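You operate a simulated robot arm through the tools that you are given. There is no shell and no other tool. Be economical: measure what you need, move in short steps, check, and stop when the job is done.

You are at the controls of a simulated two-armed robot. One attempt, no reset.

JOB
Hold the pot, unscrew it and dab paste along the end strip of the large sheet.
Fine: put the dabber back and screw the cap on again. Set down upright: felt dabber. A coat counts when it lies all over at full strength: go over it till it gets no stronger.

It is judged by the outcome, as a careful person would: the job done as asked, and still so three seconds after it is handed in. It fails if anything else is knocked over, pushed out of place, dropped, spilled or broken. A push-on lid holds only when it is set on centred and level and pressed home; a screw cap is set on level and turned clockwise until tight. Flat cloth is picked up by pressing the open fingertips on it (5 to 10 N) and closing them slowly along it; thin cloth reads only 2 to 8 mm in the jaws.

ROBOT AND FRAMES
Two 6-joint arms with two-finger parallel grippers on one trunk, on a base that drives. Base frame: it is fixed to the floor where the robot stands at the start and does not move with it; the origin is under the middle of the robot, x ahead of it, y to its left, z up. Readings come in mm, rad, newtons and seconds.
The left shoulder is at the start at [60, 187, 1247], the right one opposite. With the tool pointing down near the work surface each hand reaches from about 260 to 620 mm from the robot's upright axis, wherever it stands, measured 20 degrees to its own side. Places, roughly: large sheet (24x13x6 cm) [500, 500, 1000]. Payload 1.57 kg a hand.
The tool frame of a hand sits at the grasp point between the pads (the TCP): z along the fingers, y along the line on which they close. The tips reach 30 mm beyond it. Largest opening 110 mm; finger width 24, thickness 12; the body of the gripper, 48 by 112 mm, starts 78 mm behind the TCP.
Orientation is that of the tool frame in the base frame, as a unit quaternion [x, y, z, w]. With the fingers straight down and closing along the base's y, the tool's x points along the base's -x, its y along +y and its z along -z.

CONTROLS
- The arms move only by the tool step_arm. It takes "left_targets", "right_targets" or both (then of equal length, played together; a hand with none holds still); each is a list of rows, each an object (a shift or turn left out is 0, a gripper value left out holds the last) with "delta_pos": the shift along the base's x, y, z in mm, a list of three; "rotation": the turn, a rotation vector about the base's x, y, z in degrees, a list of three. In form: [{"delta_pos": [x, y, z], "rotation": [wx, wy, wz]}, ...]. A call has 1 to 12 rows; each row is the pose to reach, as a shift and turn from the pose commanded when the call began. "left_jaw" and "right_jaw" are, for a hand that has rows, the closure in counts, from 0 (fully open) to 255 (shut), set as the call begins (left out, the last holds). Rows are played at 5 a second. More than 50 mm and 0.15 rad between two rows, or a gripper value outside its range, and nothing of the call is played. Where a pose cannot be reached the arm comes as near as it can. A force on the tool above 40 N (or 10 N above the force at the start of the call, whichever is more), or a blocked arm, ends the call early, and 0.2 s more pass. Each finger travels about 153 mm/s and halts on what it meets, pressing with about 21 N; the grip force reading is that of the motor and also rises with nothing between the fingers. The clock runs only during rows and for 0.2 s after the last one: add rows that repeat a pose to give the fingers time. The reply holds the time, the measured pose of the TCP, the force on the tool along the base axes, the opening and the grip force, in the units named above and with some noise, with the torque about the TCP (base axes, N m) and any sound that the robot's microphone picked up, and new pictures: "show" is both (left out), scene, wrist or none (wrist: the cameras of the hands that moved).
- Cameras (640 x 400 px; columns grow to the right, rows downward): "scene" is now at [21.3, 21.6, 1797.9]; the picture's right is [0.27, -0.96, 0.00], its down [-0.75, -0.21, -0.63] and it looks along [0.60, 0.17, -0.78] (base axes); focal length 295 px, centre (320, 200). "left" rides on the left gripper at [70, -16, -141] in its tool frame; the picture's right is [0.23, 0.97, 0.00], its down [-0.86, 0.20, -0.48] and it looks along [-0.47, 0.11, 0.88] (tool axes); focal length 222 px, centre (320, 200). "right" rides on the right gripper at [70, 16, -141] in its tool frame; the picture's right is [-0.23, 0.97, 0.00], its down [-0.86, -0.20, -0.48] and it looks along [-0.47, -0.11, 0.88] (tool axes); focal length 222 px, centre (320, 200). There is no depth. A picture from a camera that has moved, and an enlarged one, comes with that camera's place and axes in the base frame and with its lens. The place of the scene camera against the robot may be out by one fixed shift of up to 18 mm in any direction.
- lift_body(by): slides the trunk up (or, below 0, down) by that many mm; the arms and the scene camera ride with it, the base frame stays. It gives what a move gives, with no picture.
- base_move(legs): drives the robot by 1 to 6 legs, each [ahead, left, turn to the left] in mm, mm and rad, along the robot's own axes; the way and the turn of a leg run together, so that a leg with both is an arc; at most 1500 mm and 3.142 rad a leg. The arms and the cameras ride along, it lands a little off, and it stops where it bumps. It gives what a move gives, and a new picture of the scene camera.
- pan_tilt(pan, tilt): turns the head with the scene camera to pan (to the left, within 1.501 rad either way) and tilt (down, from -0.506 to 1.204), counted from straight ahead of the robot. It gives what a move gives, and a new picture of the scene camera.
- zoom(camera, box): a new picture of the part [left, top, right, bottom] of that camera's present view, enlarged. The clock stands still meanwhile.
- job_done(): hands the job in; it is judged then, once.

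Go step by step. Nothing tells you exact positions but the pictures and the camera data: compare them with the known pose of the tool, close in by small moves and look again before you grip or let go. The budget is 120 turns and 260 pictures, counting those below and the enlarged ones. Unless the task says otherwise, let go and move clear before handing in.

The tools are called after "Request:" as a command line: name --argument value ..., lists and objects as JSON in quotes. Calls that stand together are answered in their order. step_arm: Moves the arms, as the interface text tells. Its arguments: {"type":"object","properties":{"left_targets":{"type":"array"},"left_jaw":{"type":"number"},"right_targets":{"type":"array"},"right_jaw":{"type":"number"},"show":{"type":"string","enum":["both","scene","wrist","none"]}},"required":[]} The other tools are called the same way: lift_body (by) slides the trunk up or down; base_move (legs) drives the base; pan_tilt (pan, tilt) turns the head that bears the scene camera; zoom (camera, box) takes an enlarged picture of a part of a camera's view; job_done () hands the job in.

At the start:

```text
time: 0.0
left_tool_pos: [343.2, 343.5, 1410.4]
left_tcp_rot: [0.001, 1.0, -0.001, 0.0]
left_contact_force: [0.2, -0.5, -0.2]
left_torque: [-0.02, -0.01, -0.05]
left_width: 110.2
left_finger_force: 0.2
right_tool_pos: [341.2, 39.1, 1409.9]
right_tcp_rot: [0.0, 1.0, 0.0, 0.0]
right_contact_force: [-0.2, -0.6, 0.7]
right_torque: [-0.01, 0.02, -0.01]
right_width: 109.9
right_finger_force: 0.1
trunk travel left (down, up): [-875.0, 115.0]
robot x, y, heading: [-1.0, -1.2, -0.003]
head pan, tilt: [0.271, 0.894]
```

scene: 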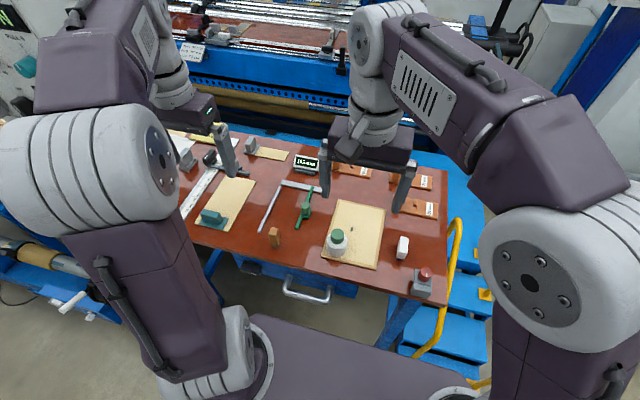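
right: 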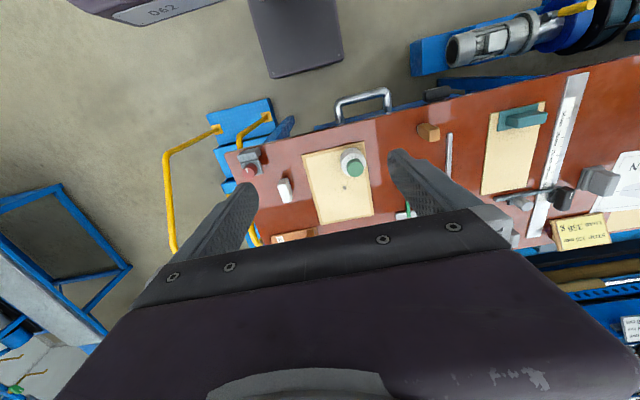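
left: 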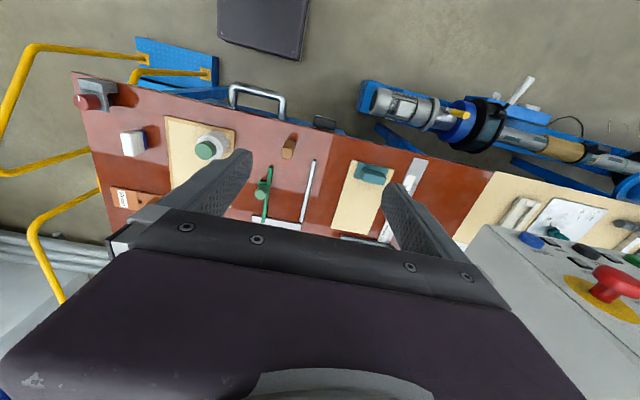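

The bench has a pot with a green cap standing on one pale sheet, and another sheet with a teal block on it. I will zoom in to tell them apart.

Request:
zoom --camera "scene" --box '[150, 120, 310, 240]'

Request:
zoom --camera "scene" --box '[290, 150, 450, 300]'

Request:
zoom --camera "left" --box '[60, 60, 440, 260]'

```text
3.33 times, centred on (230, 180) of scene
camera zoom: at [21.3, 21.6, 1797.9], right [0.27, -0.96, 0.0], down [-0.75, -0.21, -0.63], along [0.6, 0.17, -0.78], focal length 984 px, centre (620, 267)
```

zoom: 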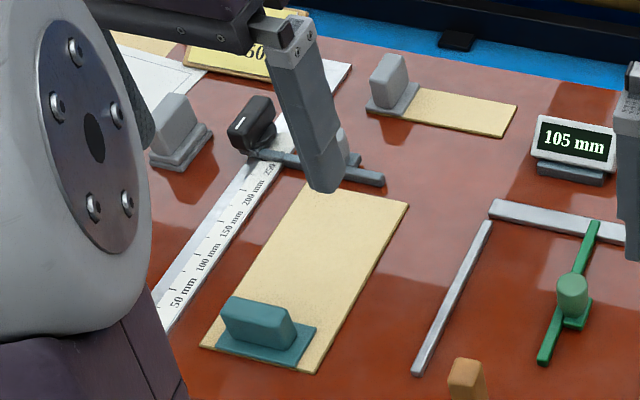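

```text
2.67 times, centred on (370, 225) of scene
camera zoom: at [21.3, 21.6, 1797.9], right [0.27, -0.96, 0.0], down [-0.75, -0.21, -0.63], along [0.6, 0.17, -0.78], focal length 787 px, centre (187, 133)
```

zoom: 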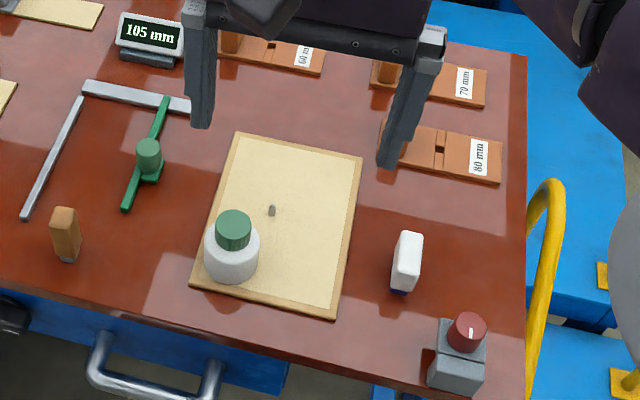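

```text
1.68 times, centred on (250, 160) of left
camera zoom: at [272.4, 327.2, 1551.8], right [-0.23, 0.97, 0.0], down [0.86, 0.2, 0.48], along [0.47, 0.11, -0.88], focal length 374 px, centre (438, 267)
```

zoom: 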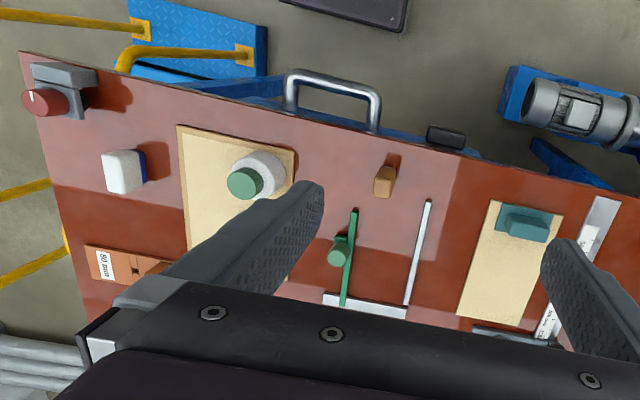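

The pot stands on a tray at about (478, 96). The large sheet is at about x 440–700, y 535, held down by a teal weight at its near end. I'll bring both wrist cameras closer to look.

Request:
step_arm --left_targets '[{"delta_pos": [20, 25, -30]}, {"delta_pos": [40, 50, -60]}, {"delta_pos": [60, 75, -90]}, {"delta_pos": [80, 100, -120]}, {"delta_pos": [100, 125, -150]}, {"delta_pos": [120, 150, -160]}]' --right_targets '[{"delta_pos": [15, 0, -30]}, {"delta_pos": [30, 0, -60]}, {"delta_pos": [45, 0, -90]}, {"delta_pos": [60, 0, -120]}, {"delta_pos": [80, 0, -140]}, {"delta_pos": [80, 0, -160]}]'

```text
time: 1.4
left_tool_pos: [464.1, 494.7, 1249.2]
left_tcp_rot: [0.0, 1.0, -0.001, 0.0]
left_contact_force: [-0.8, 0.0, 0.4]
left_torque: [-0.02, 0.03, -0.03]
left_width: 110.0
left_finger_force: 0.1
right_tool_pos: [420.6, 40.1, 1249.2]
right_tcp_rot: [0.0, 1.0, -0.001, -0.001]
right_contact_force: [-0.1, 0.5, 1.1]
right_torque: [-0.01, 0.03, 0.01]
right_width: 110.1
right_finger_force: 0.0
trunk travel left (down, up): [-875.0, 115.0]
robot x, y, heading: [0.0, 2.0, 0.002]
head pan, tilt: [0.271, 0.894]
camera scene: at [23.1, 23.5, 1797.9], right [0.27, -0.96, 0.0], down [-0.75, -0.21, -0.63], along [0.6, 0.17, -0.78], focal length 295 px, centre (320, 200)
camera right: at [350.1, 57.2, 1391.5], right [0.23, 0.97, 0.0], down [0.86, -0.2, 0.48], along [0.47, -0.11, -0.88], focal length 222 px, centre (320, 200)
camera left: at [394.7, 477.8, 1391.0], right [-0.23, 0.97, 0.0], down [0.86, 0.2, 0.48], along [0.46, 0.11, -0.88], focal length 222 px, centre (320, 200)
```

scene: 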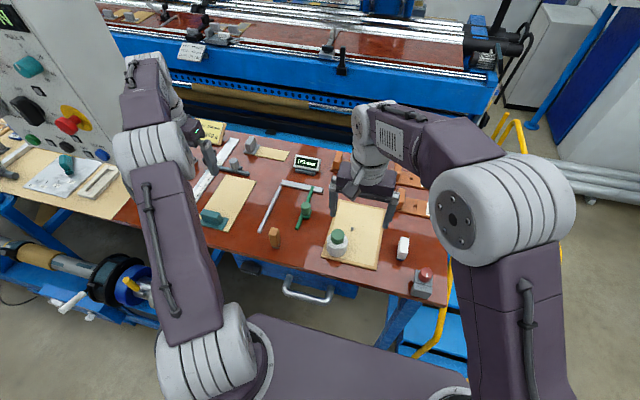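
right: 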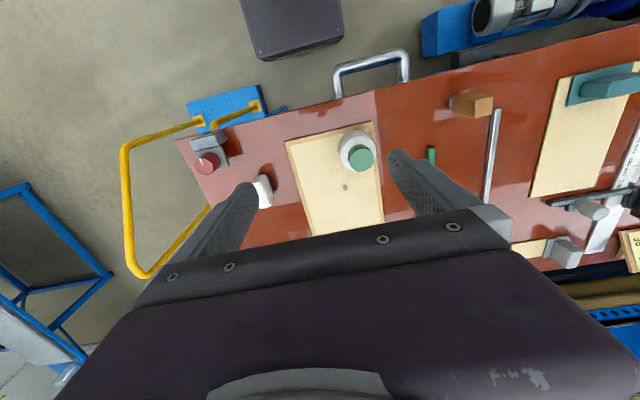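
left: 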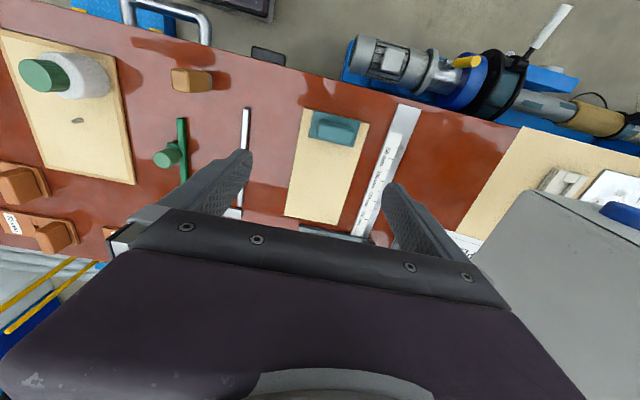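

Request:
zoom --camera "scene" --box '[170, 130, 330, 230]'

Request:
zoom --camera "right" --box '[260, 90, 420, 190]'

Request:
zoom --camera "left" --box '[250, 90, 430, 240]'

Request:
zoom --camera "scene" --box '[300, 180, 460, 300]'

```text
4.00 times, centred on (250, 180) of scene
camera zoom: at [23.1, 23.5, 1797.9], right [0.27, -0.96, 0.0], down [-0.75, -0.21, -0.63], along [0.6, 0.17, -0.78], focal length 1180 px, centre (600, 280)
```

zoom: 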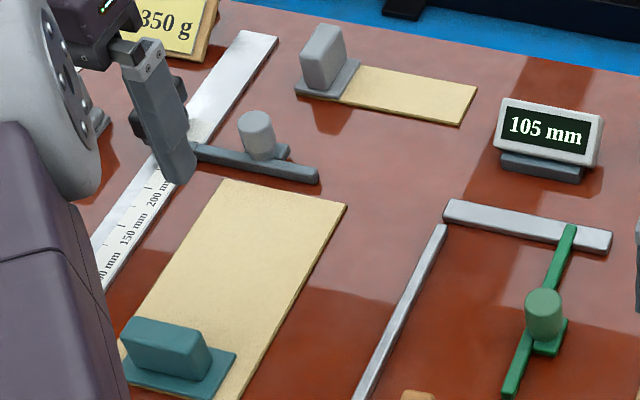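

```text
4.00 times, centred on (340, 140) of right
camera zoom: at [350.1, 57.2, 1391.5], right [0.23, 0.97, 0.0], down [0.86, -0.2, 0.48], along [0.47, -0.11, -0.88], focal length 888 px, centre (240, 440)
```

zoom: 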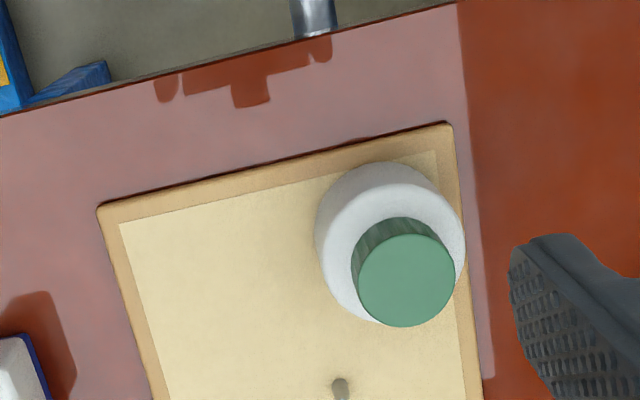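

```text
2.67 times, centred on (340, 165) of left
camera zoom: at [394.7, 477.8, 1391.0], right [-0.23, 0.97, 0.0], down [0.86, 0.2, 0.48], along [0.46, 0.11, -0.88], focal length 592 px, centre (267, 293)
```

zoom: 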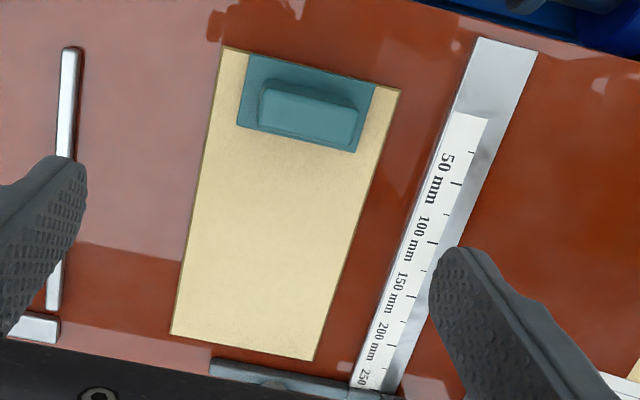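

```text
3.33 times, centred on (380, 240) of scene
camera zoom: at [23.1, 23.5, 1797.9], right [0.27, -0.96, 0.0], down [-0.75, -0.21, -0.63], along [0.6, 0.17, -0.78], focal length 984 px, centre (120, 67)
```

zoom: 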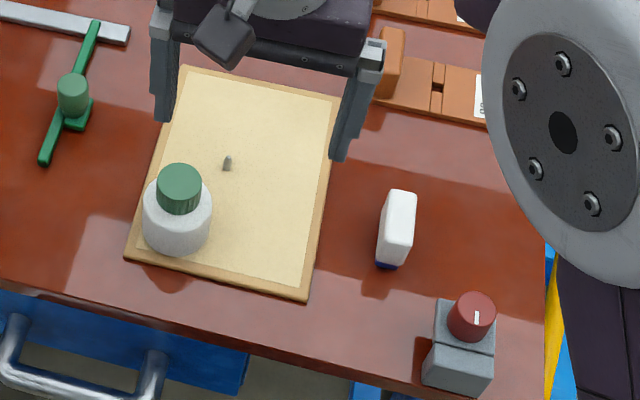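

The sheet's free far end, at x≈690, is the strip to paste. My plan is for the right hand to hold the pot body, tilted in from the right side with its camera on top, while the left hand unscrews from above. I'll start by turning the right wrist.

Request:
step_arm --right_targets '[{"delta_pos": [5, -10, 0], "rotation": [0, 0, -7.5]}, {"delta_pos": [10, -20, 0], "rotation": [0, 0, -15]}, {"delta_pos": [15, -30, 0], "rotation": [0, 0, -22.5]}, {"delta_pos": [20, -40, 0], "rotation": [0, 0, -30]}, {"delta_pos": [25, -50, 0], "rotation": [0, 0, -37.5]}, {"delta_pos": [30, -60, 0], "rotation": [0, 0, -45]}, {"delta_pos": [35, -70, 0], "rotation": [0, 0, -52.5]}, {"delta_pos": [40, -80, 0], "rotation": [0, 0, -60]}, {"delta_pos": [45, -90, 0], "rotation": [0, 0, -67.5]}, {"delta_pos": [50, -100, 0], "rotation": [0, 0, -75]}, {"delta_pos": [50, -100, 0], "rotation": [0, 0, -82.5]}, {"delta_pos": [50, -100, 0], "rotation": [0, 0, -90]}]' --show "none"

Request:
step_arm --right_targets '[{"rotation": [8, 0, 0]}, {"rotation": [16, 0, 0]}, {"rotation": [24, 0, 0]}, {"rotation": [32, 0, 0]}, {"rotation": [40, 0, 0]}, {"rotation": [48, 0, 0]}, {"rotation": [55, 0, 0]}]'

```text
time: 4.0
left_tool_pos: [462.6, 492.9, 1250.9]
left_tcp_rot: [0.001, 1.0, 0.0, 0.0]
left_contact_force: [-0.2, 0.6, -0.1]
left_torque: [0.0, -0.03, 0.0]
left_width: 110.1
left_finger_force: 0.1
right_tool_pos: [472.0, -59.8, 1249.8]
right_tcp_rot: [0.707, 0.707, -0.001, -0.001]
right_contact_force: [-0.2, 0.1, -0.5]
right_torque: [0.04, -0.01, -0.03]
right_width: 110.0
right_finger_force: 0.0
trunk travel left (down, up): [-875.0, 115.0]
robot x, y, heading: [-1.4, -0.4, -0.001]
head pan, tilt: [0.271, 0.894]
```

```text
time: 5.6
left_tool_pos: [464.2, 491.2, 1250.3]
left_tcp_rot: [0.001, 1.0, 0.0, -0.001]
left_contact_force: [-0.5, -1.2, -0.6]
left_torque: [0.01, -0.02, 0.01]
left_width: 109.6
left_finger_force: 0.0
right_tool_pos: [472.0, -60.4, 1249.2]
right_tcp_rot: [0.626, 0.627, 0.328, -0.328]
right_contact_force: [-0.1, 1.2, -0.4]
right_torque: [0.04, -0.01, 0.0]
right_width: 110.0
right_finger_force: 0.1
trunk travel left (down, up): [-875.0, 115.0]
robot x, y, heading: [-2.5, -2.5, -0.001]
head pan, tilt: [0.271, 0.894]
camera scene: at [22.1, 20.7, 1798.0], right [0.27, -0.96, 0.0], down [-0.75, -0.21, -0.63], along [0.6, 0.17, -0.78], focal length 295 px, centre (320, 200)
camera right: at [487.0, -137.1, 1388.1], right [0.97, -0.13, -0.19], down [-0.2, -0.88, -0.43], along [-0.11, 0.45, -0.88], focal length 222 px, centre (320, 200)
```

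scene: 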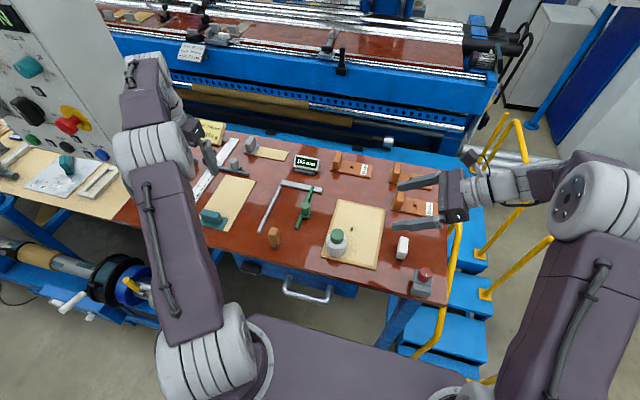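
right: 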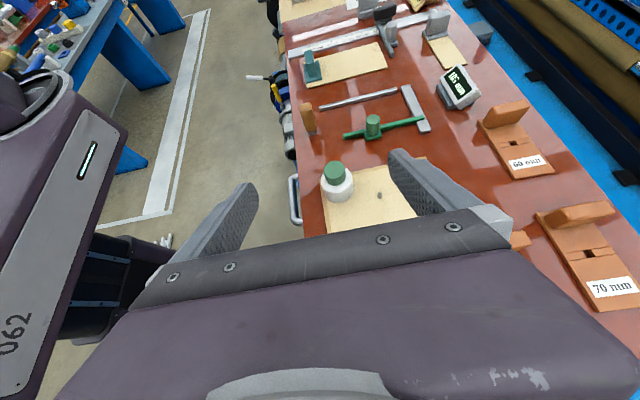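

The two right-camera views put the cap top near (480, 96, 1041). I'll zoom in for the pot's proportions.

Request:
zoom --camera "right" --box '[295, 145, 375, 215]'

Request:
zoom --camera "scene" --box '[310, 215, 370, 265]'

```text
5.71 times, centred on (335, 180) of right
camera zoom: at [487.0, -137.1, 1388.1], right [0.97, -0.13, -0.19], down [-0.2, -0.88, -0.43], along [-0.11, 0.45, -0.88], focal length 1269 px, centre (234, 314)
```

zoom: 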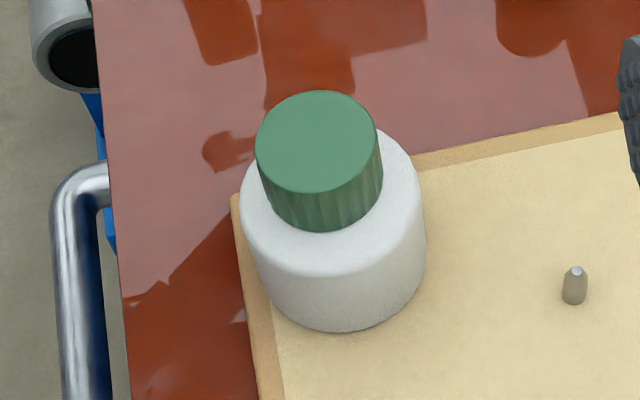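

```text
8.00 times, centred on (340, 240) of scene
camera zoom: at [22.1, 20.7, 1798.0], right [0.27, -0.96, 0.0], down [-0.75, -0.21, -0.63], along [0.6, 0.17, -0.78], focal length 2360 px, centre (160, -120)
```

zoom: 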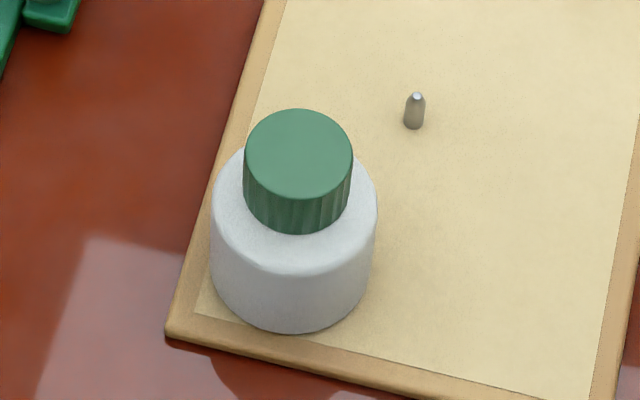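

The pot body is about 64 mm across (z 960–1000) and the cap about 41 mm (z 1017–1041). I'll lower the right hand to a standoff beside the pot with its jaw partly closed.

Request:
step_arm --right_targets '[{"delta_pos": [2, 0, -40]}, {"delta_pos": [4, 0, -80]}, {"delta_pos": [8, 0, -120]}, {"delta_pos": [8, 0, -160]}, {"delta_pos": [8, 0, -200]}, {"delta_pos": [8, 20, -235]}, {"delta_pos": [8, 40, -245]}]' --right_jaw 50 --show "both"

```text
time: 7.2
left_tool_pos: [464.3, 493.2, 1250.3]
left_tcp_rot: [0.0, 1.0, 0.0, 0.0]
left_contact_force: [-0.7, -0.1, 0.5]
left_torque: [-0.01, 0.0, -0.03]
left_width: 110.3
left_finger_force: 0.0
right_tool_pos: [477.9, -15.0, 1004.8]
right_tcp_rot: [0.628, 0.627, 0.327, -0.326]
right_contact_force: [0.0, 0.5, 0.0]
right_torque: [-0.03, 0.01, 0.0]
right_width: 88.6
right_finger_force: 0.1
trunk travel left (down, up): [-875.0, 115.0]
robot x, y, heading: [-2.2, -1.3, -0.004]
head pan, tilt: [0.271, 0.894]
camera scene: at [21.4, 23.0, 1797.9], right [0.27, -0.96, 0.0], down [-0.75, -0.21, -0.63], along [0.6, 0.17, -0.78], focal length 295 px, centre (320, 200)
camera right: at [493.1, -91.5, 1143.5], right [0.97, -0.13, -0.19], down [-0.2, -0.88, -0.43], along [-0.11, 0.45, -0.89], focal length 222 px, centre (320, 200)
```

scene: 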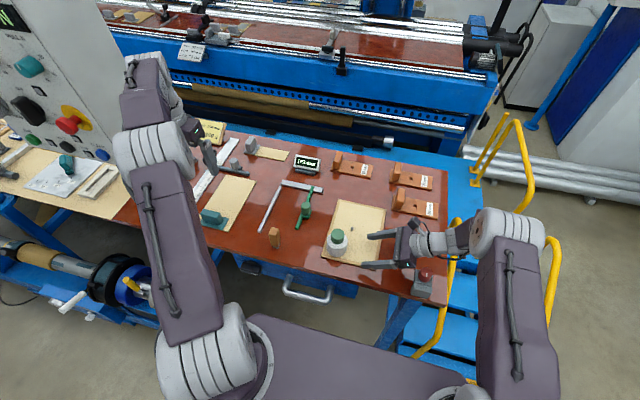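
right: 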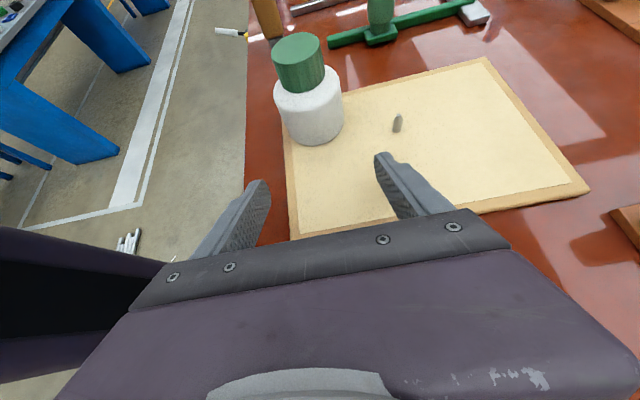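

The pot axis is at about (480, 98). I'll slide in and close on the body.

Request:
step_arm --right_targets '[{"delta_pos": [2, 35, 0]}, {"delta_pos": [2, 70, -6]}, {"delta_pos": [2, 102, -11]}, {"delta_pos": [2, 102, -11]}]' --show "wrist"

```text
time: 8.2
left_tool_pos: [462.4, 492.0, 1250.6]
left_tcp_rot: [0.001, 1.0, 0.0, 0.001]
left_contact_force: [-0.2, -0.7, 0.4]
left_torque: [-0.02, 0.0, -0.03]
left_width: 109.9
left_finger_force: 0.1
right_tool_pos: [480.9, 81.0, 993.5]
right_tcp_rot: [0.627, 0.627, 0.326, -0.326]
right_contact_force: [0.2, 0.3, 0.7]
right_torque: [-0.04, -0.02, -0.01]
right_width: 88.6
right_finger_force: 0.0
trunk travel left (down, up): [-875.0, 115.0]
robot x, y, heading: [2.9, 0.1, -0.0]
head pan, tilt: [0.271, 0.894]
camera right: at [496.1, 4.7, 1132.7], right [0.97, -0.13, -0.19], down [-0.2, -0.88, -0.43], along [-0.11, 0.45, -0.89], focal length 222 px, centre (320, 200)
```

right: 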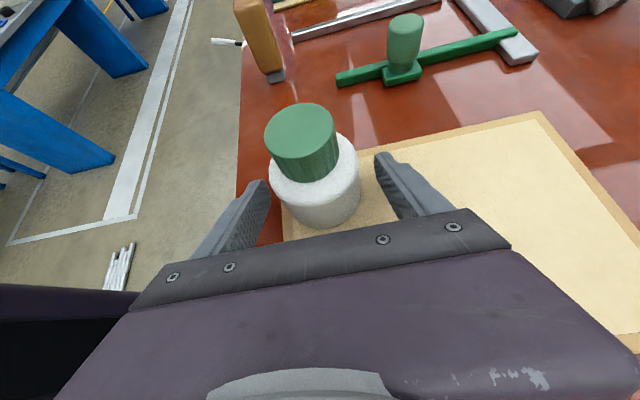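

Request:
step_arm --right_targets '[{"delta_pos": [-1, 4, 0]}, {"delta_pos": [-1, 4, 0]}]' --right_jaw 90 --show "none"

Request:
step_arm --right_targets '[{"delta_pos": [0, 0, 0]}, {"delta_pos": [0, 0, 0]}, {"delta_pos": [0, 0, 0]}]' --right_jaw 160 --show "wrist"

```text
time: 8.8
left_tool_pos: [462.6, 492.7, 1249.9]
left_tcp_rot: [0.0, 1.0, 0.0, -0.001]
left_contact_force: [0.2, 0.3, 0.0]
left_torque: [-0.02, -0.02, 0.01]
left_width: 109.8
left_finger_force: 0.1
right_tool_pos: [479.5, 85.2, 994.0]
right_tcp_rot: [0.627, 0.627, 0.327, -0.326]
right_contact_force: [0.6, 0.1, 0.0]
right_torque: [-0.05, 0.0, -0.04]
right_width: 71.1
right_finger_force: 0.1
trunk travel left (down, up): [-875.0, 115.0]
robot x, y, heading: [-0.4, -0.7, 0.006]
head pan, tilt: [0.271, 0.894]
```

```text
time: 9.6
left_tool_pos: [464.1, 492.1, 1250.5]
left_tcp_rot: [0.001, 1.0, 0.001, 0.0]
left_contact_force: [0.1, -0.4, 0.2]
left_torque: [-0.02, -0.04, 0.01]
left_width: 110.0
left_finger_force: 0.1
right_tool_pos: [479.9, 84.1, 994.4]
right_tcp_rot: [0.627, 0.627, 0.326, -0.327]
right_contact_force: [-0.1, -1.1, 0.1]
right_torque: [-0.03, -0.05, -0.02]
right_width: 62.8
right_finger_force: 21.5
trunk travel left (down, up): [-875.0, 115.0]
robot x, y, heading: [0.0, 2.7, -0.002]
head pan, tilt: [0.271, 0.894]
camera right: at [495.0, 8.6, 1132.7], right [0.97, -0.13, -0.19], down [-0.2, -0.88, -0.43], along [-0.11, 0.45, -0.89], focal length 222 px, centre (320, 200)
```

right: 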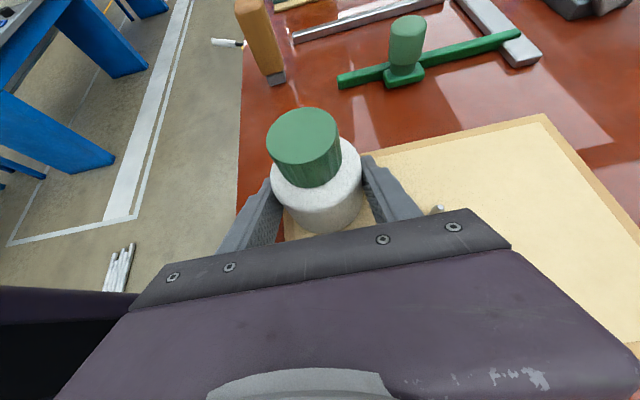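

The pot is firmly held and reads 62.8 mm. Next I bring the left hand above the cap, pre-turned 90° clockwise.

Request:
step_arm --left_targets '[{"delta_pos": [2, -33, 0], "rotation": [0, 0, -7.5]}, {"delta_pos": [4, -66, 0], "rotation": [0, 0, -15]}, {"delta_pos": [6, -99, 0], "rotation": [0, 0, -22.5]}, {"delta_pos": [8, -132, 0], "rotation": [0, 0, -30]}, {"delta_pos": [10, -165, 0], "rotation": [0, 0, -37.5]}, {"delta_pos": [12, -198, 0], "rotation": [0, 0, -45]}, {"delta_pos": [14, -231, 0], "rotation": [0, 0, -52.5]}, {"delta_pos": [16, -264, 0], "rotation": [0, 0, -60]}, {"delta_pos": [16, -297, 0], "rotation": [0, 0, -67.5]}, {"delta_pos": [16, -330, 0], "rotation": [0, 0, -75]}, {"delta_pos": [16, -363, 0], "rotation": [0, 0, -82.5]}, {"delta_pos": [16, -394, 0], "rotation": [0, 0, -90]}]' --left_jaw 80

```text
time: 12.2
left_tool_pos: [476.5, 99.8, 1250.1]
left_tcp_rot: [0.708, 0.706, 0.0, 0.0]
left_contact_force: [0.1, 0.3, -0.3]
left_torque: [0.01, 0.02, -0.03]
left_width: 75.5
left_finger_force: 0.1
right_tool_pos: [479.4, 82.7, 993.5]
right_tcp_rot: [0.627, 0.627, 0.327, -0.326]
right_contact_force: [-0.4, -0.6, 1.4]
right_torque: [-0.08, -0.05, -0.05]
right_width: 62.7
right_finger_force: 20.7
trunk travel left (down, up): [-875.0, 115.0]
robot x, y, heading: [-2.8, -3.7, 0.001]
head pan, tilt: [0.271, 0.894]
camera scene: at [21.6, 20.2, 1797.9], right [0.27, -0.96, 0.0], down [-0.75, -0.21, -0.63], along [0.6, 0.17, -0.78], focal length 295 px, centre (320, 200)
camera left: at [461.2, 168.4, 1391.8], right [0.97, 0.23, 0.0], down [0.2, -0.86, 0.48], along [0.11, -0.47, -0.88], focal length 222 px, centre (320, 200)
```

scene: 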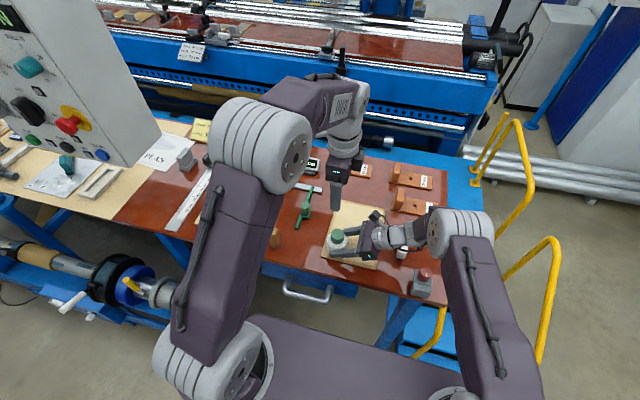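
left: 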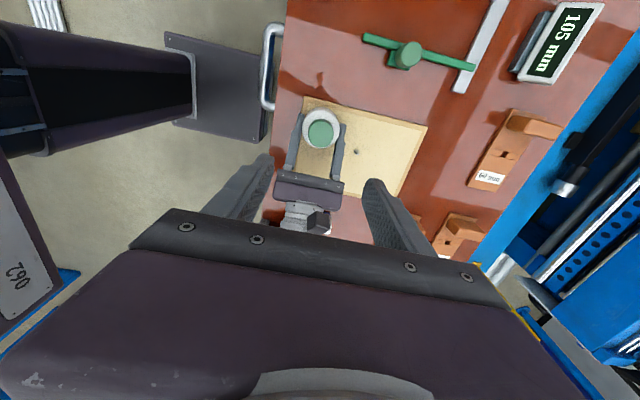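

The left camera also puts the cap at (480, 97). I'll descend to just above it and check.

Request:
step_arm --left_targets '[{"delta_pos": [1, -1, -40]}, {"delta_pos": [2, -2, -80]}, {"delta_pos": [2, -2, -120]}, {"delta_pos": [2, -2, -150]}, {"delta_pos": [2, -2, -150]}]' --show "both"

```text
time: 13.4
left_tool_pos: [484.5, 96.6, 1098.6]
left_tcp_rot: [0.707, 0.707, 0.0, 0.0]
left_contact_force: [-0.3, -0.1, -0.4]
left_torque: [-0.01, -0.03, 0.02]
left_width: 75.3
left_finger_force: 0.0
right_tool_pos: [479.1, 84.2, 993.6]
right_tcp_rot: [0.627, 0.627, 0.326, -0.326]
right_contact_force: [1.1, -0.4, -0.4]
right_torque: [-0.01, -0.06, -0.04]
right_width: 62.6
right_finger_force: 21.1
trunk travel left (down, up): [-875.0, 115.0]
robot x, y, heading: [0.7, 0.0, -0.0]
head pan, tilt: [0.271, 0.894]
camera scene: at [21.4, 21.6, 1797.9], right [0.27, -0.96, 0.0], down [-0.75, -0.21, -0.63], along [0.6, 0.17, -0.78], focal length 295 px, centre (320, 200)
camera left: at [467.1, 167.1, 1239.7], right [0.97, 0.23, 0.0], down [0.2, -0.86, 0.48], along [0.11, -0.47, -0.88], focal length 222 px, centre (320, 200)
```

scene: 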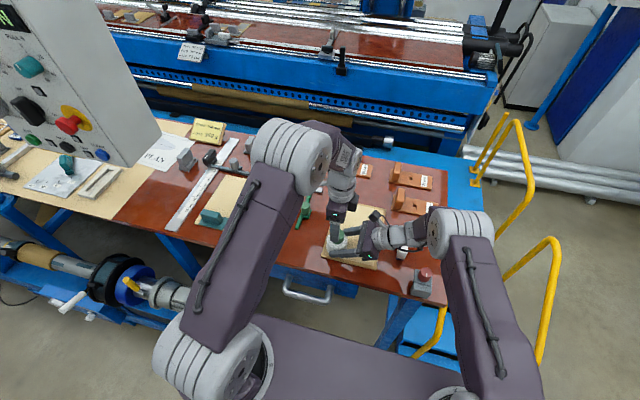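
left: 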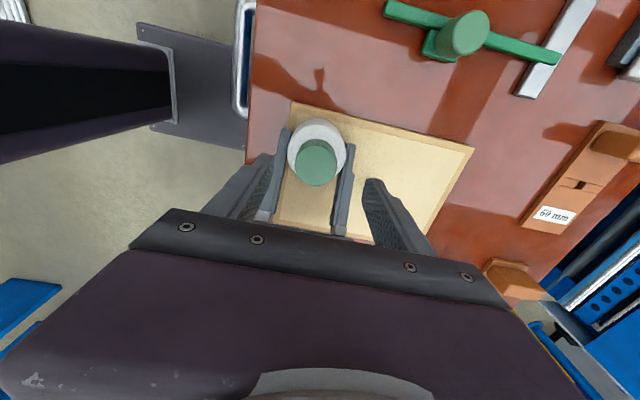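

Request:
step_arm --left_targets '[{"delta_pos": [-2, 1, -20]}, {"delta_pos": [-2, 1, -38]}, {"delta_pos": [-2, 1, -46]}, {"delta_pos": [-2, 1, -46]}]' --show "wrist"

Request:
zoom --camera "right" --box '[240, 70, 400, 240]'

```text
time: 14.4
left_tool_pos: [478.2, 99.9, 1053.0]
left_tcp_rot: [0.707, 0.707, 0.001, 0.0]
left_contact_force: [0.4, 0.1, 0.2]
left_torque: [-0.01, -0.01, 0.02]
left_width: 75.5
left_finger_force: 0.1
right_tool_pos: [480.3, 84.0, 992.8]
right_tcp_rot: [0.626, 0.627, 0.326, -0.328]
right_contact_force: [-0.5, -0.6, 0.8]
right_torque: [-0.02, -0.05, -0.02]
right_width: 62.6
right_finger_force: 20.9
trunk travel left (down, up): [-875.0, 115.0]
robot x, y, heading: [-1.8, -1.9, -0.001]
head pan, tilt: [0.271, 0.894]
camera left: at [462.3, 169.0, 1194.8], right [0.97, 0.23, 0.0], down [0.2, -0.86, 0.48], along [0.11, -0.47, -0.88], focal length 222 px, centre (320, 200)
```

left: 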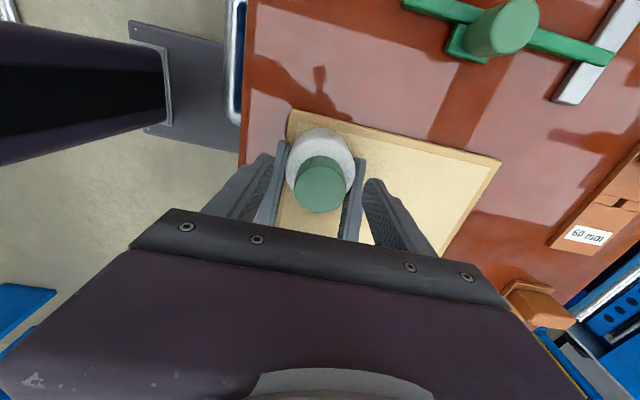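

```text
2.35 times, centred on (320, 155) of right
camera zoom: at [494.8, 8.5, 1132.7], right [0.97, -0.13, -0.19], down [-0.2, -0.88, -0.43], along [-0.11, 0.45, -0.89], focal length 523 px, centre (320, 306)
```

zoom: 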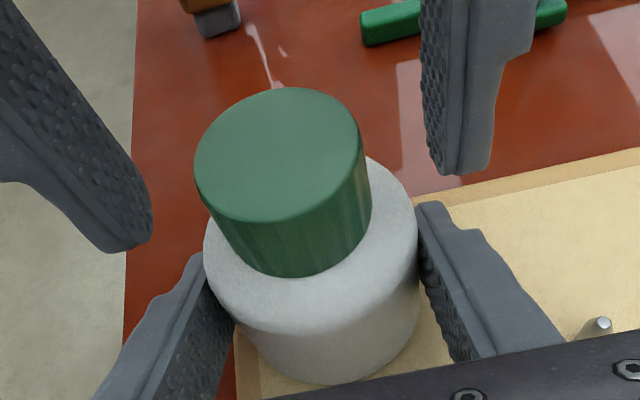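

The fingertips straddle the cap properly. I'll close on it.

Request:
step_arm --left_targets '[{"delta_pos": [0, 0, 0]}, {"delta_pos": [0, 0, 0]}]' --left_jaw 145 --show "none"

Request:
step_arm --left_targets '[{"delta_pos": [0, 0, 0]}, {"delta_pos": [0, 0, 0]}, {"delta_pos": [0, 0, 0]}]' --left_jaw 230 --show "none"

Request:
zoom --camera "right" --box '[240, 70, 400, 240]'

```text
time: 15.0
left_tool_pos: [477.4, 99.0, 1053.0]
left_tcp_rot: [0.707, 0.707, 0.0, 0.0]
left_contact_force: [-1.0, 0.1, 0.3]
left_torque: [0.01, 0.02, 0.01]
left_width: 47.3
left_finger_force: 0.0
right_tool_pos: [479.2, 83.4, 993.1]
right_tcp_rot: [0.628, 0.627, 0.327, -0.326]
right_contact_force: [0.0, -0.2, -0.5]
right_torque: [-0.01, -0.04, 0.01]
right_width: 62.7
right_finger_force: 21.4
trunk travel left (down, up): [-875.0, 115.0]
robot x, y, heading: [0.6, 2.9, -0.002]
head pan, tilt: [0.271, 0.894]
```

```text
time: 15.8
left_tool_pos: [479.5, 98.5, 1053.0]
left_tcp_rot: [0.707, 0.707, 0.001, 0.0]
left_contact_force: [6.6, 2.1, -0.5]
left_torque: [0.08, -0.19, 0.04]
left_width: 38.6
left_finger_force: 20.9
right_tool_pos: [479.3, 84.7, 994.7]
right_tcp_rot: [0.627, 0.627, 0.327, -0.327]
right_contact_force: [-5.6, -1.8, 2.1]
right_torque: [0.05, -0.21, 0.09]
right_width: 62.8
right_finger_force: 20.4
trunk travel left (down, up): [-875.0, 115.0]
robot x, y, heading: [-1.7, -1.0, -0.001]
head pan, tilt: [0.271, 0.894]
```

```text
2.35 times, centred on (320, 155) of right
camera zoom: at [494.6, 8.6, 1132.7], right [0.97, -0.13, -0.19], down [-0.2, -0.88, -0.43], along [-0.11, 0.45, -0.89], focal length 523 px, centre (320, 306)
```

zoom: 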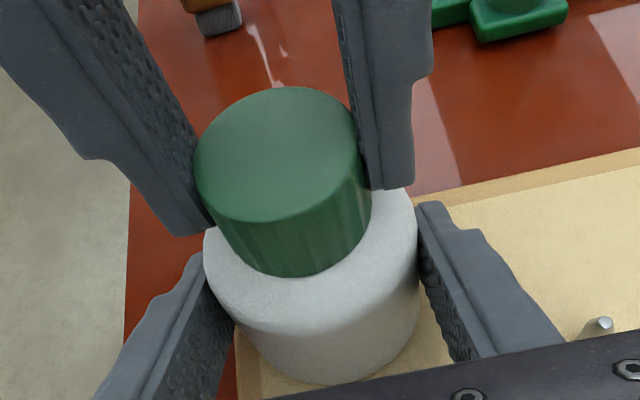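

The cap is gripped, with a small sideways load. I'll ease that off by 1 mm and turn counterclockwise.

Request:
step_arm --left_targets '[{"delta_pos": [1, 0.5, 0]}, {"delta_pos": [1, 0.5, 0], "rotation": [0, 0, 8]}, {"delta_pos": [1, 0.5, 0], "rotation": [0, 0, 16]}, {"delta_pos": [1, 0.5, 0], "rotation": [0, 0, 24]}, {"delta_pos": [1, 0.5, 0], "rotation": [0, 0, 32]}, {"delta_pos": [1, 0.5, 0], "rotation": [0, 0, 40]}]' --show "none"

Request:
zoom --camera "right" --box '[240, 70, 400, 240]'

```text
time: 17.2
left_tool_pos: [478.9, 98.2, 1053.6]
left_tcp_rot: [0.422, 0.907, -0.001, -0.002]
left_contact_force: [-9.2, -4.9, 1.5]
left_torque: [-0.17, 0.18, -0.05]
left_width: 38.8
left_finger_force: 21.0
right_tool_pos: [480.5, 84.8, 994.0]
right_tcp_rot: [0.628, 0.627, 0.327, -0.326]
right_contact_force: [7.5, 4.8, -2.6]
right_torque: [-0.15, 0.25, -0.11]
right_width: 62.4
right_finger_force: 21.1
trunk travel left (down, up): [-875.0, 115.0]
robot x, y, heading: [1.5, 0.6, -0.001]
head pan, tilt: [0.271, 0.894]
```

```text
2.35 times, centred on (320, 155) of right
camera zoom: at [495.7, 8.7, 1132.9], right [0.97, -0.13, -0.18], down [-0.2, -0.88, -0.43], along [-0.11, 0.45, -0.89], focal length 523 px, centre (320, 306)
```

zoom: 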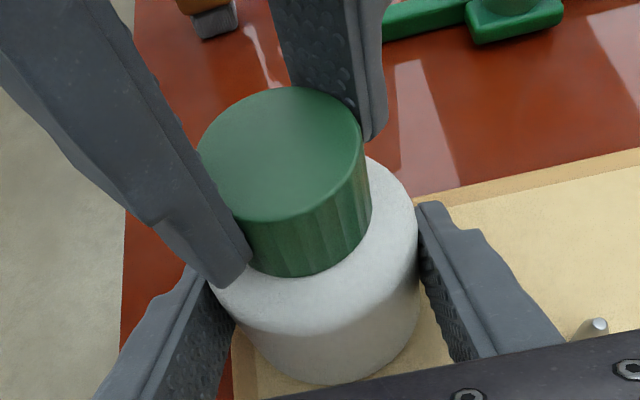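

Request:
step_arm --left_targets '[{"delta_pos": [-0.6, -0.3, 0], "rotation": [0, 0, 8.5]}, {"delta_pos": [-0.6, -0.3, 0], "rotation": [0, 0, 17]}, {"delta_pos": [-0.6, -0.3, 0], "rotation": [0, 0, 25.5]}, {"delta_pos": [-0.6, -0.3, 0], "rotation": [0, 0, 34]}, {"delta_pos": [-0.6, -0.3, 0], "rotation": [0, 0, 42.5]}, {"delta_pos": [-0.6, -0.3, 0], "rotation": [0, 0, 51]}, {"delta_pos": [-0.6, -0.3, 0], "rotation": [0, 0, 59.5]}, {"delta_pos": [-0.6, -0.3, 0], "rotation": [0, 0, 68]}, {"delta_pos": [-0.6, -0.3, 0], "rotation": [0, 0, 76.5]}, {"delta_pos": [-0.6, -0.3, 0], "rotation": [0, 0, 85]}, {"delta_pos": [-0.6, -0.3, 0], "rotation": [0, 0, 93]}, {"delta_pos": [-0.6, -0.3, 0], "rotation": [0, 0, 100]}]' --show "none"

Request:
zoom --camera "right" --box '[240, 70, 400, 240]'

```text
time: 19.8
left_tool_pos: [479.2, 97.9, 1054.6]
left_tcp_rot: [-0.424, 0.906, -0.001, 0.002]
left_contact_force: [-1.4, -9.5, 13.0]
left_torque: [-0.36, 0.04, -0.01]
left_width: 38.1
left_finger_force: 21.3
right_tool_pos: [478.8, 83.2, 994.8]
right_tcp_rot: [0.627, 0.627, 0.327, -0.327]
right_contact_force: [10.8, 10.0, 8.5]
right_torque: [0.55, -0.49, -0.34]
right_width: 62.6
right_finger_force: 21.4
trunk travel left (down, up): [-875.0, 115.0]
robot x, y, heading: [0.8, -1.3, 0.003]
head pan, tilt: [0.271, 0.894]
```

```text
2.35 times, centred on (320, 155) of right
camera zoom: at [494.5, 8.2, 1133.3], right [0.97, -0.13, -0.19], down [-0.2, -0.88, -0.43], along [-0.11, 0.45, -0.88], focal length 523 px, centre (320, 306)
```

zoom: 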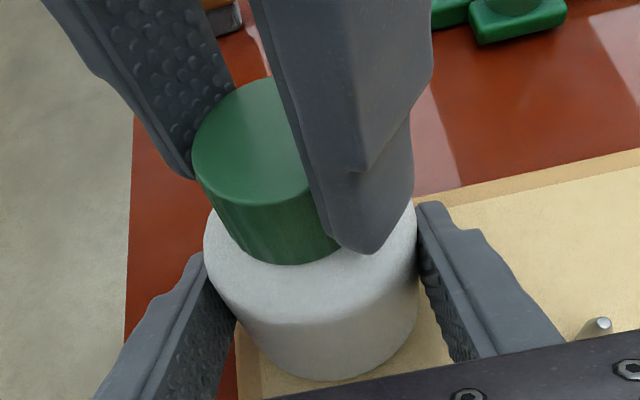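

The cap is rising on its thread and pressing the hand up with 13 N. I'll follow it up and turn further.

Request:
step_arm --left_targets '[{"delta_pos": [0, -0.4, 1.0]}, {"delta_pos": [0, -0.4, 1.6], "rotation": [0, 0, 8.5]}, {"delta_pos": [0, -0.4, 1.7], "rotation": [0, 0, 17]}, {"delta_pos": [0, -0.4, 1.8], "rotation": [0, 0, 25.5]}, {"delta_pos": [0, -0.4, 1.9], "rotation": [0, 0, 34]}, {"delta_pos": [0, -0.4, 2.0], "rotation": [0, 0, 40]}]' --show "none"

Request:
zoom --camera "right" --box '[240, 70, 400, 240]'

```text
time: 21.2
left_tool_pos: [475.9, 97.9, 1057.1]
left_tcp_rot: [0.707, -0.707, 0.001, 0.001]
left_contact_force: [1.4, -0.7, -0.7]
left_torque: [-0.03, -0.06, 0.02]
left_width: 38.4
left_finger_force: 21.2
right_tool_pos: [479.4, 84.1, 994.6]
right_tcp_rot: [0.627, 0.627, 0.327, -0.326]
right_contact_force: [1.0, -0.1, 12.0]
right_torque: [0.54, -0.14, -0.09]
right_width: 62.5
right_finger_force: 20.6
trunk travel left (down, up): [-875.0, 115.0]
robot x, y, heading: [-1.6, 1.7, 0.0]
head pan, tilt: [0.271, 0.894]
```

```text
2.35 times, centred on (320, 155) of right
camera zoom: at [494.1, 8.2, 1132.7], right [0.97, -0.13, -0.19], down [-0.2, -0.88, -0.43], along [-0.11, 0.45, -0.89], focal length 523 px, centre (320, 306)
```

zoom: 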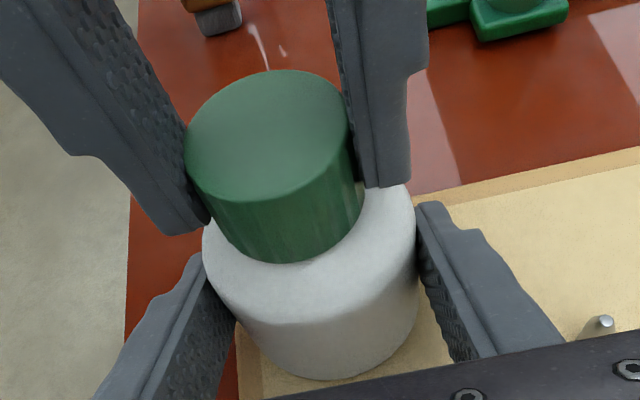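

The loads on the left hand have vanished, so the cap may be free. I'll try a gentle straight lift of a few mm.

Request:
step_arm --left_targets '[{"delta_pos": [0, 0, 1.5]}, {"delta_pos": [0, 0, 3]}, {"delta_pos": [0, 0, 4]}]' --show "none"

Request:
zoom --camera "right" --box '[240, 70, 400, 240]'

```text
time: 22.0
left_tool_pos: [477.1, 97.6, 1059.6]
left_tcp_rot: [0.708, -0.706, 0.0, 0.001]
left_contact_force: [0.6, -0.7, -0.3]
left_torque: [-0.01, 0.02, 0.0]
left_width: 38.5
left_finger_force: 21.0
right_tool_pos: [478.5, 83.4, 994.6]
right_tcp_rot: [0.627, 0.628, 0.326, -0.327]
right_contact_force: [-0.1, -1.0, 6.2]
right_torque: [0.25, 0.02, -0.03]
right_width: 62.3
right_finger_force: 20.8
trunk travel left (down, up): [-875.0, 115.0]
robot x, y, heading: [-3.8, -1.4, -0.003]
head pan, tilt: [0.271, 0.894]
```

```text
2.35 times, centred on (320, 155) of right
camera zoom: at [494.1, 8.3, 1132.6], right [0.97, -0.13, -0.19], down [-0.2, -0.88, -0.43], along [-0.11, 0.45, -0.89], focal length 523 px, centre (320, 306)
```

zoom: 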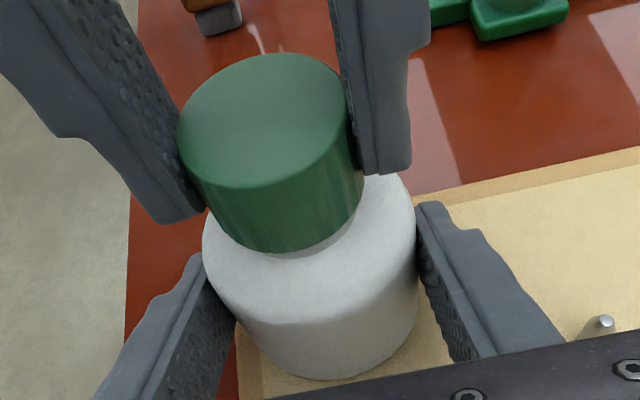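

The cap is free and weighs almost nothing. I'll lift it straight up.

Request:
step_arm --left_targets '[{"delta_pos": [0, 0, 15]}, {"delta_pos": [0, 0, 30]}, {"delta_pos": [0, 0, 45]}, {"delta_pos": [0, 0, 60]}, {"delta_pos": [0, 0, 80]}, {"delta_pos": [0, 0, 100]}]' --show "scene"

Request:
zoom --camera "right" --box '[200, 0, 440, 240]'

Request:
zoom --camera "scene" --box '[300, 190, 380, 260]'

```text
time: 23.4
left_tool_pos: [477.9, 99.3, 1160.0]
left_tcp_rot: [0.707, -0.707, 0.001, 0.0]
left_contact_force: [1.3, 0.3, 0.6]
left_torque: [0.0, 0.02, 0.05]
left_width: 10.8
left_finger_force: 0.1
right_tool_pos: [478.8, 85.2, 994.8]
right_tcp_rot: [0.627, 0.628, 0.325, -0.326]
right_contact_force: [-0.1, -0.4, -0.4]
right_torque: [0.04, 0.02, 0.01]
right_width: 62.9
right_finger_force: 20.9
trunk travel left (down, up): [-875.0, 115.0]
robot x, y, heading: [2.1, -1.3, 0.003]
head pan, tilt: [0.271, 0.894]
camera scene: at [21.1, 21.6, 1797.9], right [0.27, -0.96, 0.0], down [-0.75, -0.21, -0.63], along [0.6, 0.17, -0.78], focal length 295 px, centre (320, 200)
```

scene: 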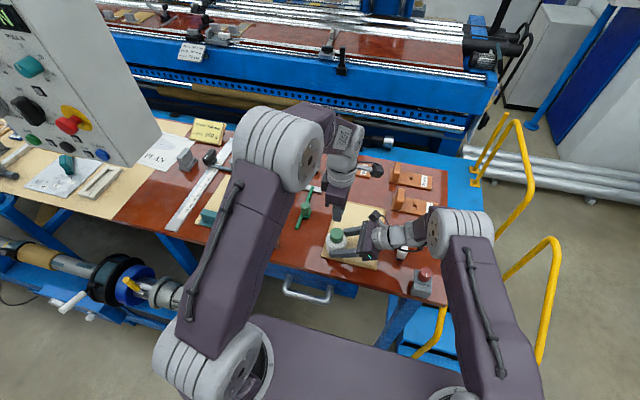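

```text
1.67 times, centred on (320, 120) of right
camera zoom: at [494.7, 8.6, 1132.6], right [0.97, -0.13, -0.19], down [-0.2, -0.88, -0.43], along [-0.11, 0.45, -0.89], focal length 370 px, centre (320, 333)
```

zoom: 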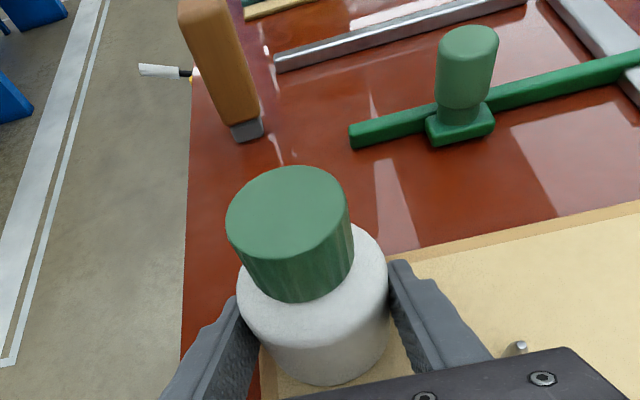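

```text
5.71 times, centred on (340, 225) of scene
camera zoom: at [21.1, 21.6, 1797.9], right [0.27, -0.96, 0.0], down [-0.75, -0.21, -0.63], along [0.6, 0.17, -0.78], focal length 1686 px, centre (206, 57)
```

zoom: 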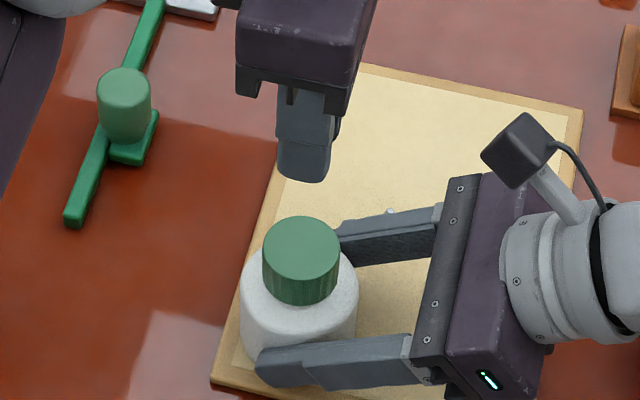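

The cap slipped back onto the pot, sitting level but about 5 mm higher, so it is still partly engaged or was gripped too high. I'll wind the wrist back, grip lower and turn further.

Request:
step_arm --left_targets '[{"delta_pos": [0, 0, 0], "rotation": [0, 0, -8.5]}, {"rotation": [0, 0, -17]}, {"rotation": [0, 0, -25.5]}, {"rotation": [0, 0, -34]}, {"rotation": [0, 0, -42.5]}, {"rotation": [0, 0, -51]}, {"rotation": [0, 0, -59.5]}, {"rotation": [0, 0, -68]}, {"rotation": [0, 0, -76]}, {"rotation": [0, 0, -84]}, {"rotation": [0, 0, -92]}, {"rotation": [0, 0, -100]}]' --left_jaw 110 --show "none"

Request:
step_arm --left_targets '[{"delta_pos": [0, 0, -10], "rotation": [0, 0, -8.5]}, {"delta_pos": [0, 0, -20], "rotation": [0, 0, -17]}, {"delta_pos": [0, 0, -30], "rotation": [0, 0, -25.5]}, {"delta_pos": [0, 0, -40], "rotation": [0, 0, -34]}, {"delta_pos": [0, 0, -50], "rotation": [0, 0, -42.5]}, {"delta_pos": [0, 0, -60], "rotation": [0, 0, -51]}, {"delta_pos": [0, 0, -65], "rotation": [0, 0, -59.5]}, {"delta_pos": [0, 0, -68], "rotation": [0, 0, -68]}, {"delta_pos": [0, 0, -68], "rotation": [0, 0, -75]}, {"delta_pos": [0, 0, -68], "rotation": [0, 0, -80]}]' --show "wrist"

Request:
zoom --camera "right" --box '[240, 70, 400, 240]'

```text
time: 26.0
left_tool_pos: [477.3, 98.3, 1160.5]
left_tcp_rot: [0.089, 0.996, 0.0, 0.0]
left_contact_force: [0.9, -0.2, -0.6]
left_torque: [-0.03, -0.01, 0.01]
left_width: 62.8
left_finger_force: 0.2
right_tool_pos: [479.4, 84.2, 992.9]
right_tcp_rot: [0.627, 0.627, 0.327, -0.327]
right_contact_force: [-0.6, -0.5, 0.5]
right_torque: [0.0, -0.04, -0.01]
right_width: 62.7
right_finger_force: 20.7
trunk travel left (down, up): [-875.0, 115.0]
robot x, y, heading: [0.9, 3.8, -0.001]
head pan, tilt: [0.271, 0.894]
```

```text
time: 28.2
left_tool_pos: [478.7, 97.4, 1092.0]
left_tcp_rot: [0.708, 0.706, 0.0, 0.0]
left_contact_force: [-0.7, -0.6, 0.5]
left_torque: [-0.01, 0.01, 0.0]
left_width: 62.3
left_finger_force: 0.1
right_tool_pos: [479.8, 84.6, 994.1]
right_tcp_rot: [0.628, 0.627, 0.327, -0.326]
right_contact_force: [-0.1, 0.8, 0.4]
right_torque: [-0.02, -0.01, -0.02]
right_width: 62.5
right_finger_force: 21.5
trunk travel left (down, up): [-875.0, 115.0]
robot x, y, heading: [-3.7, 0.3, -0.0]
head pan, tilt: [0.271, 0.894]
camera left: at [462.4, 167.5, 1233.6], right [0.97, 0.22, 0.0], down [0.2, -0.86, 0.48], along [0.11, -0.47, -0.88], focal length 222 px, centre (320, 200)
```

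left: 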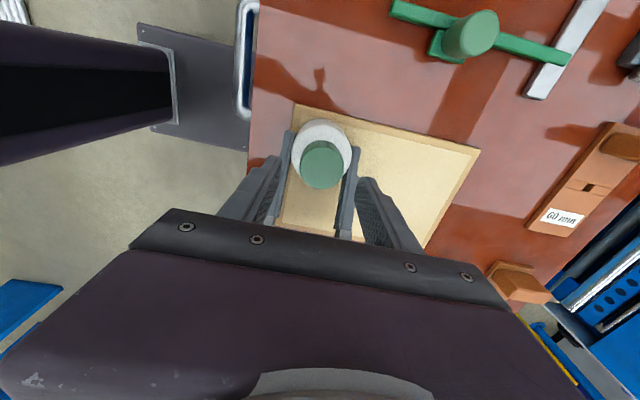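

```text
2.35 times, centred on (320, 155) of right
camera zoom: at [495.1, 8.7, 1132.6], right [0.97, -0.13, -0.19], down [-0.2, -0.88, -0.43], along [-0.11, 0.45, -0.89], focal length 523 px, centre (320, 306)
```

zoom: 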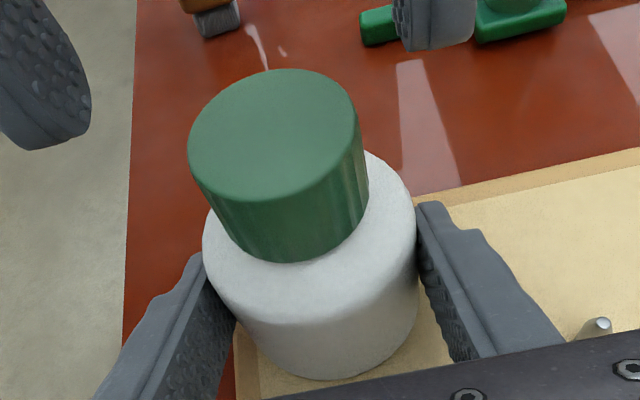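

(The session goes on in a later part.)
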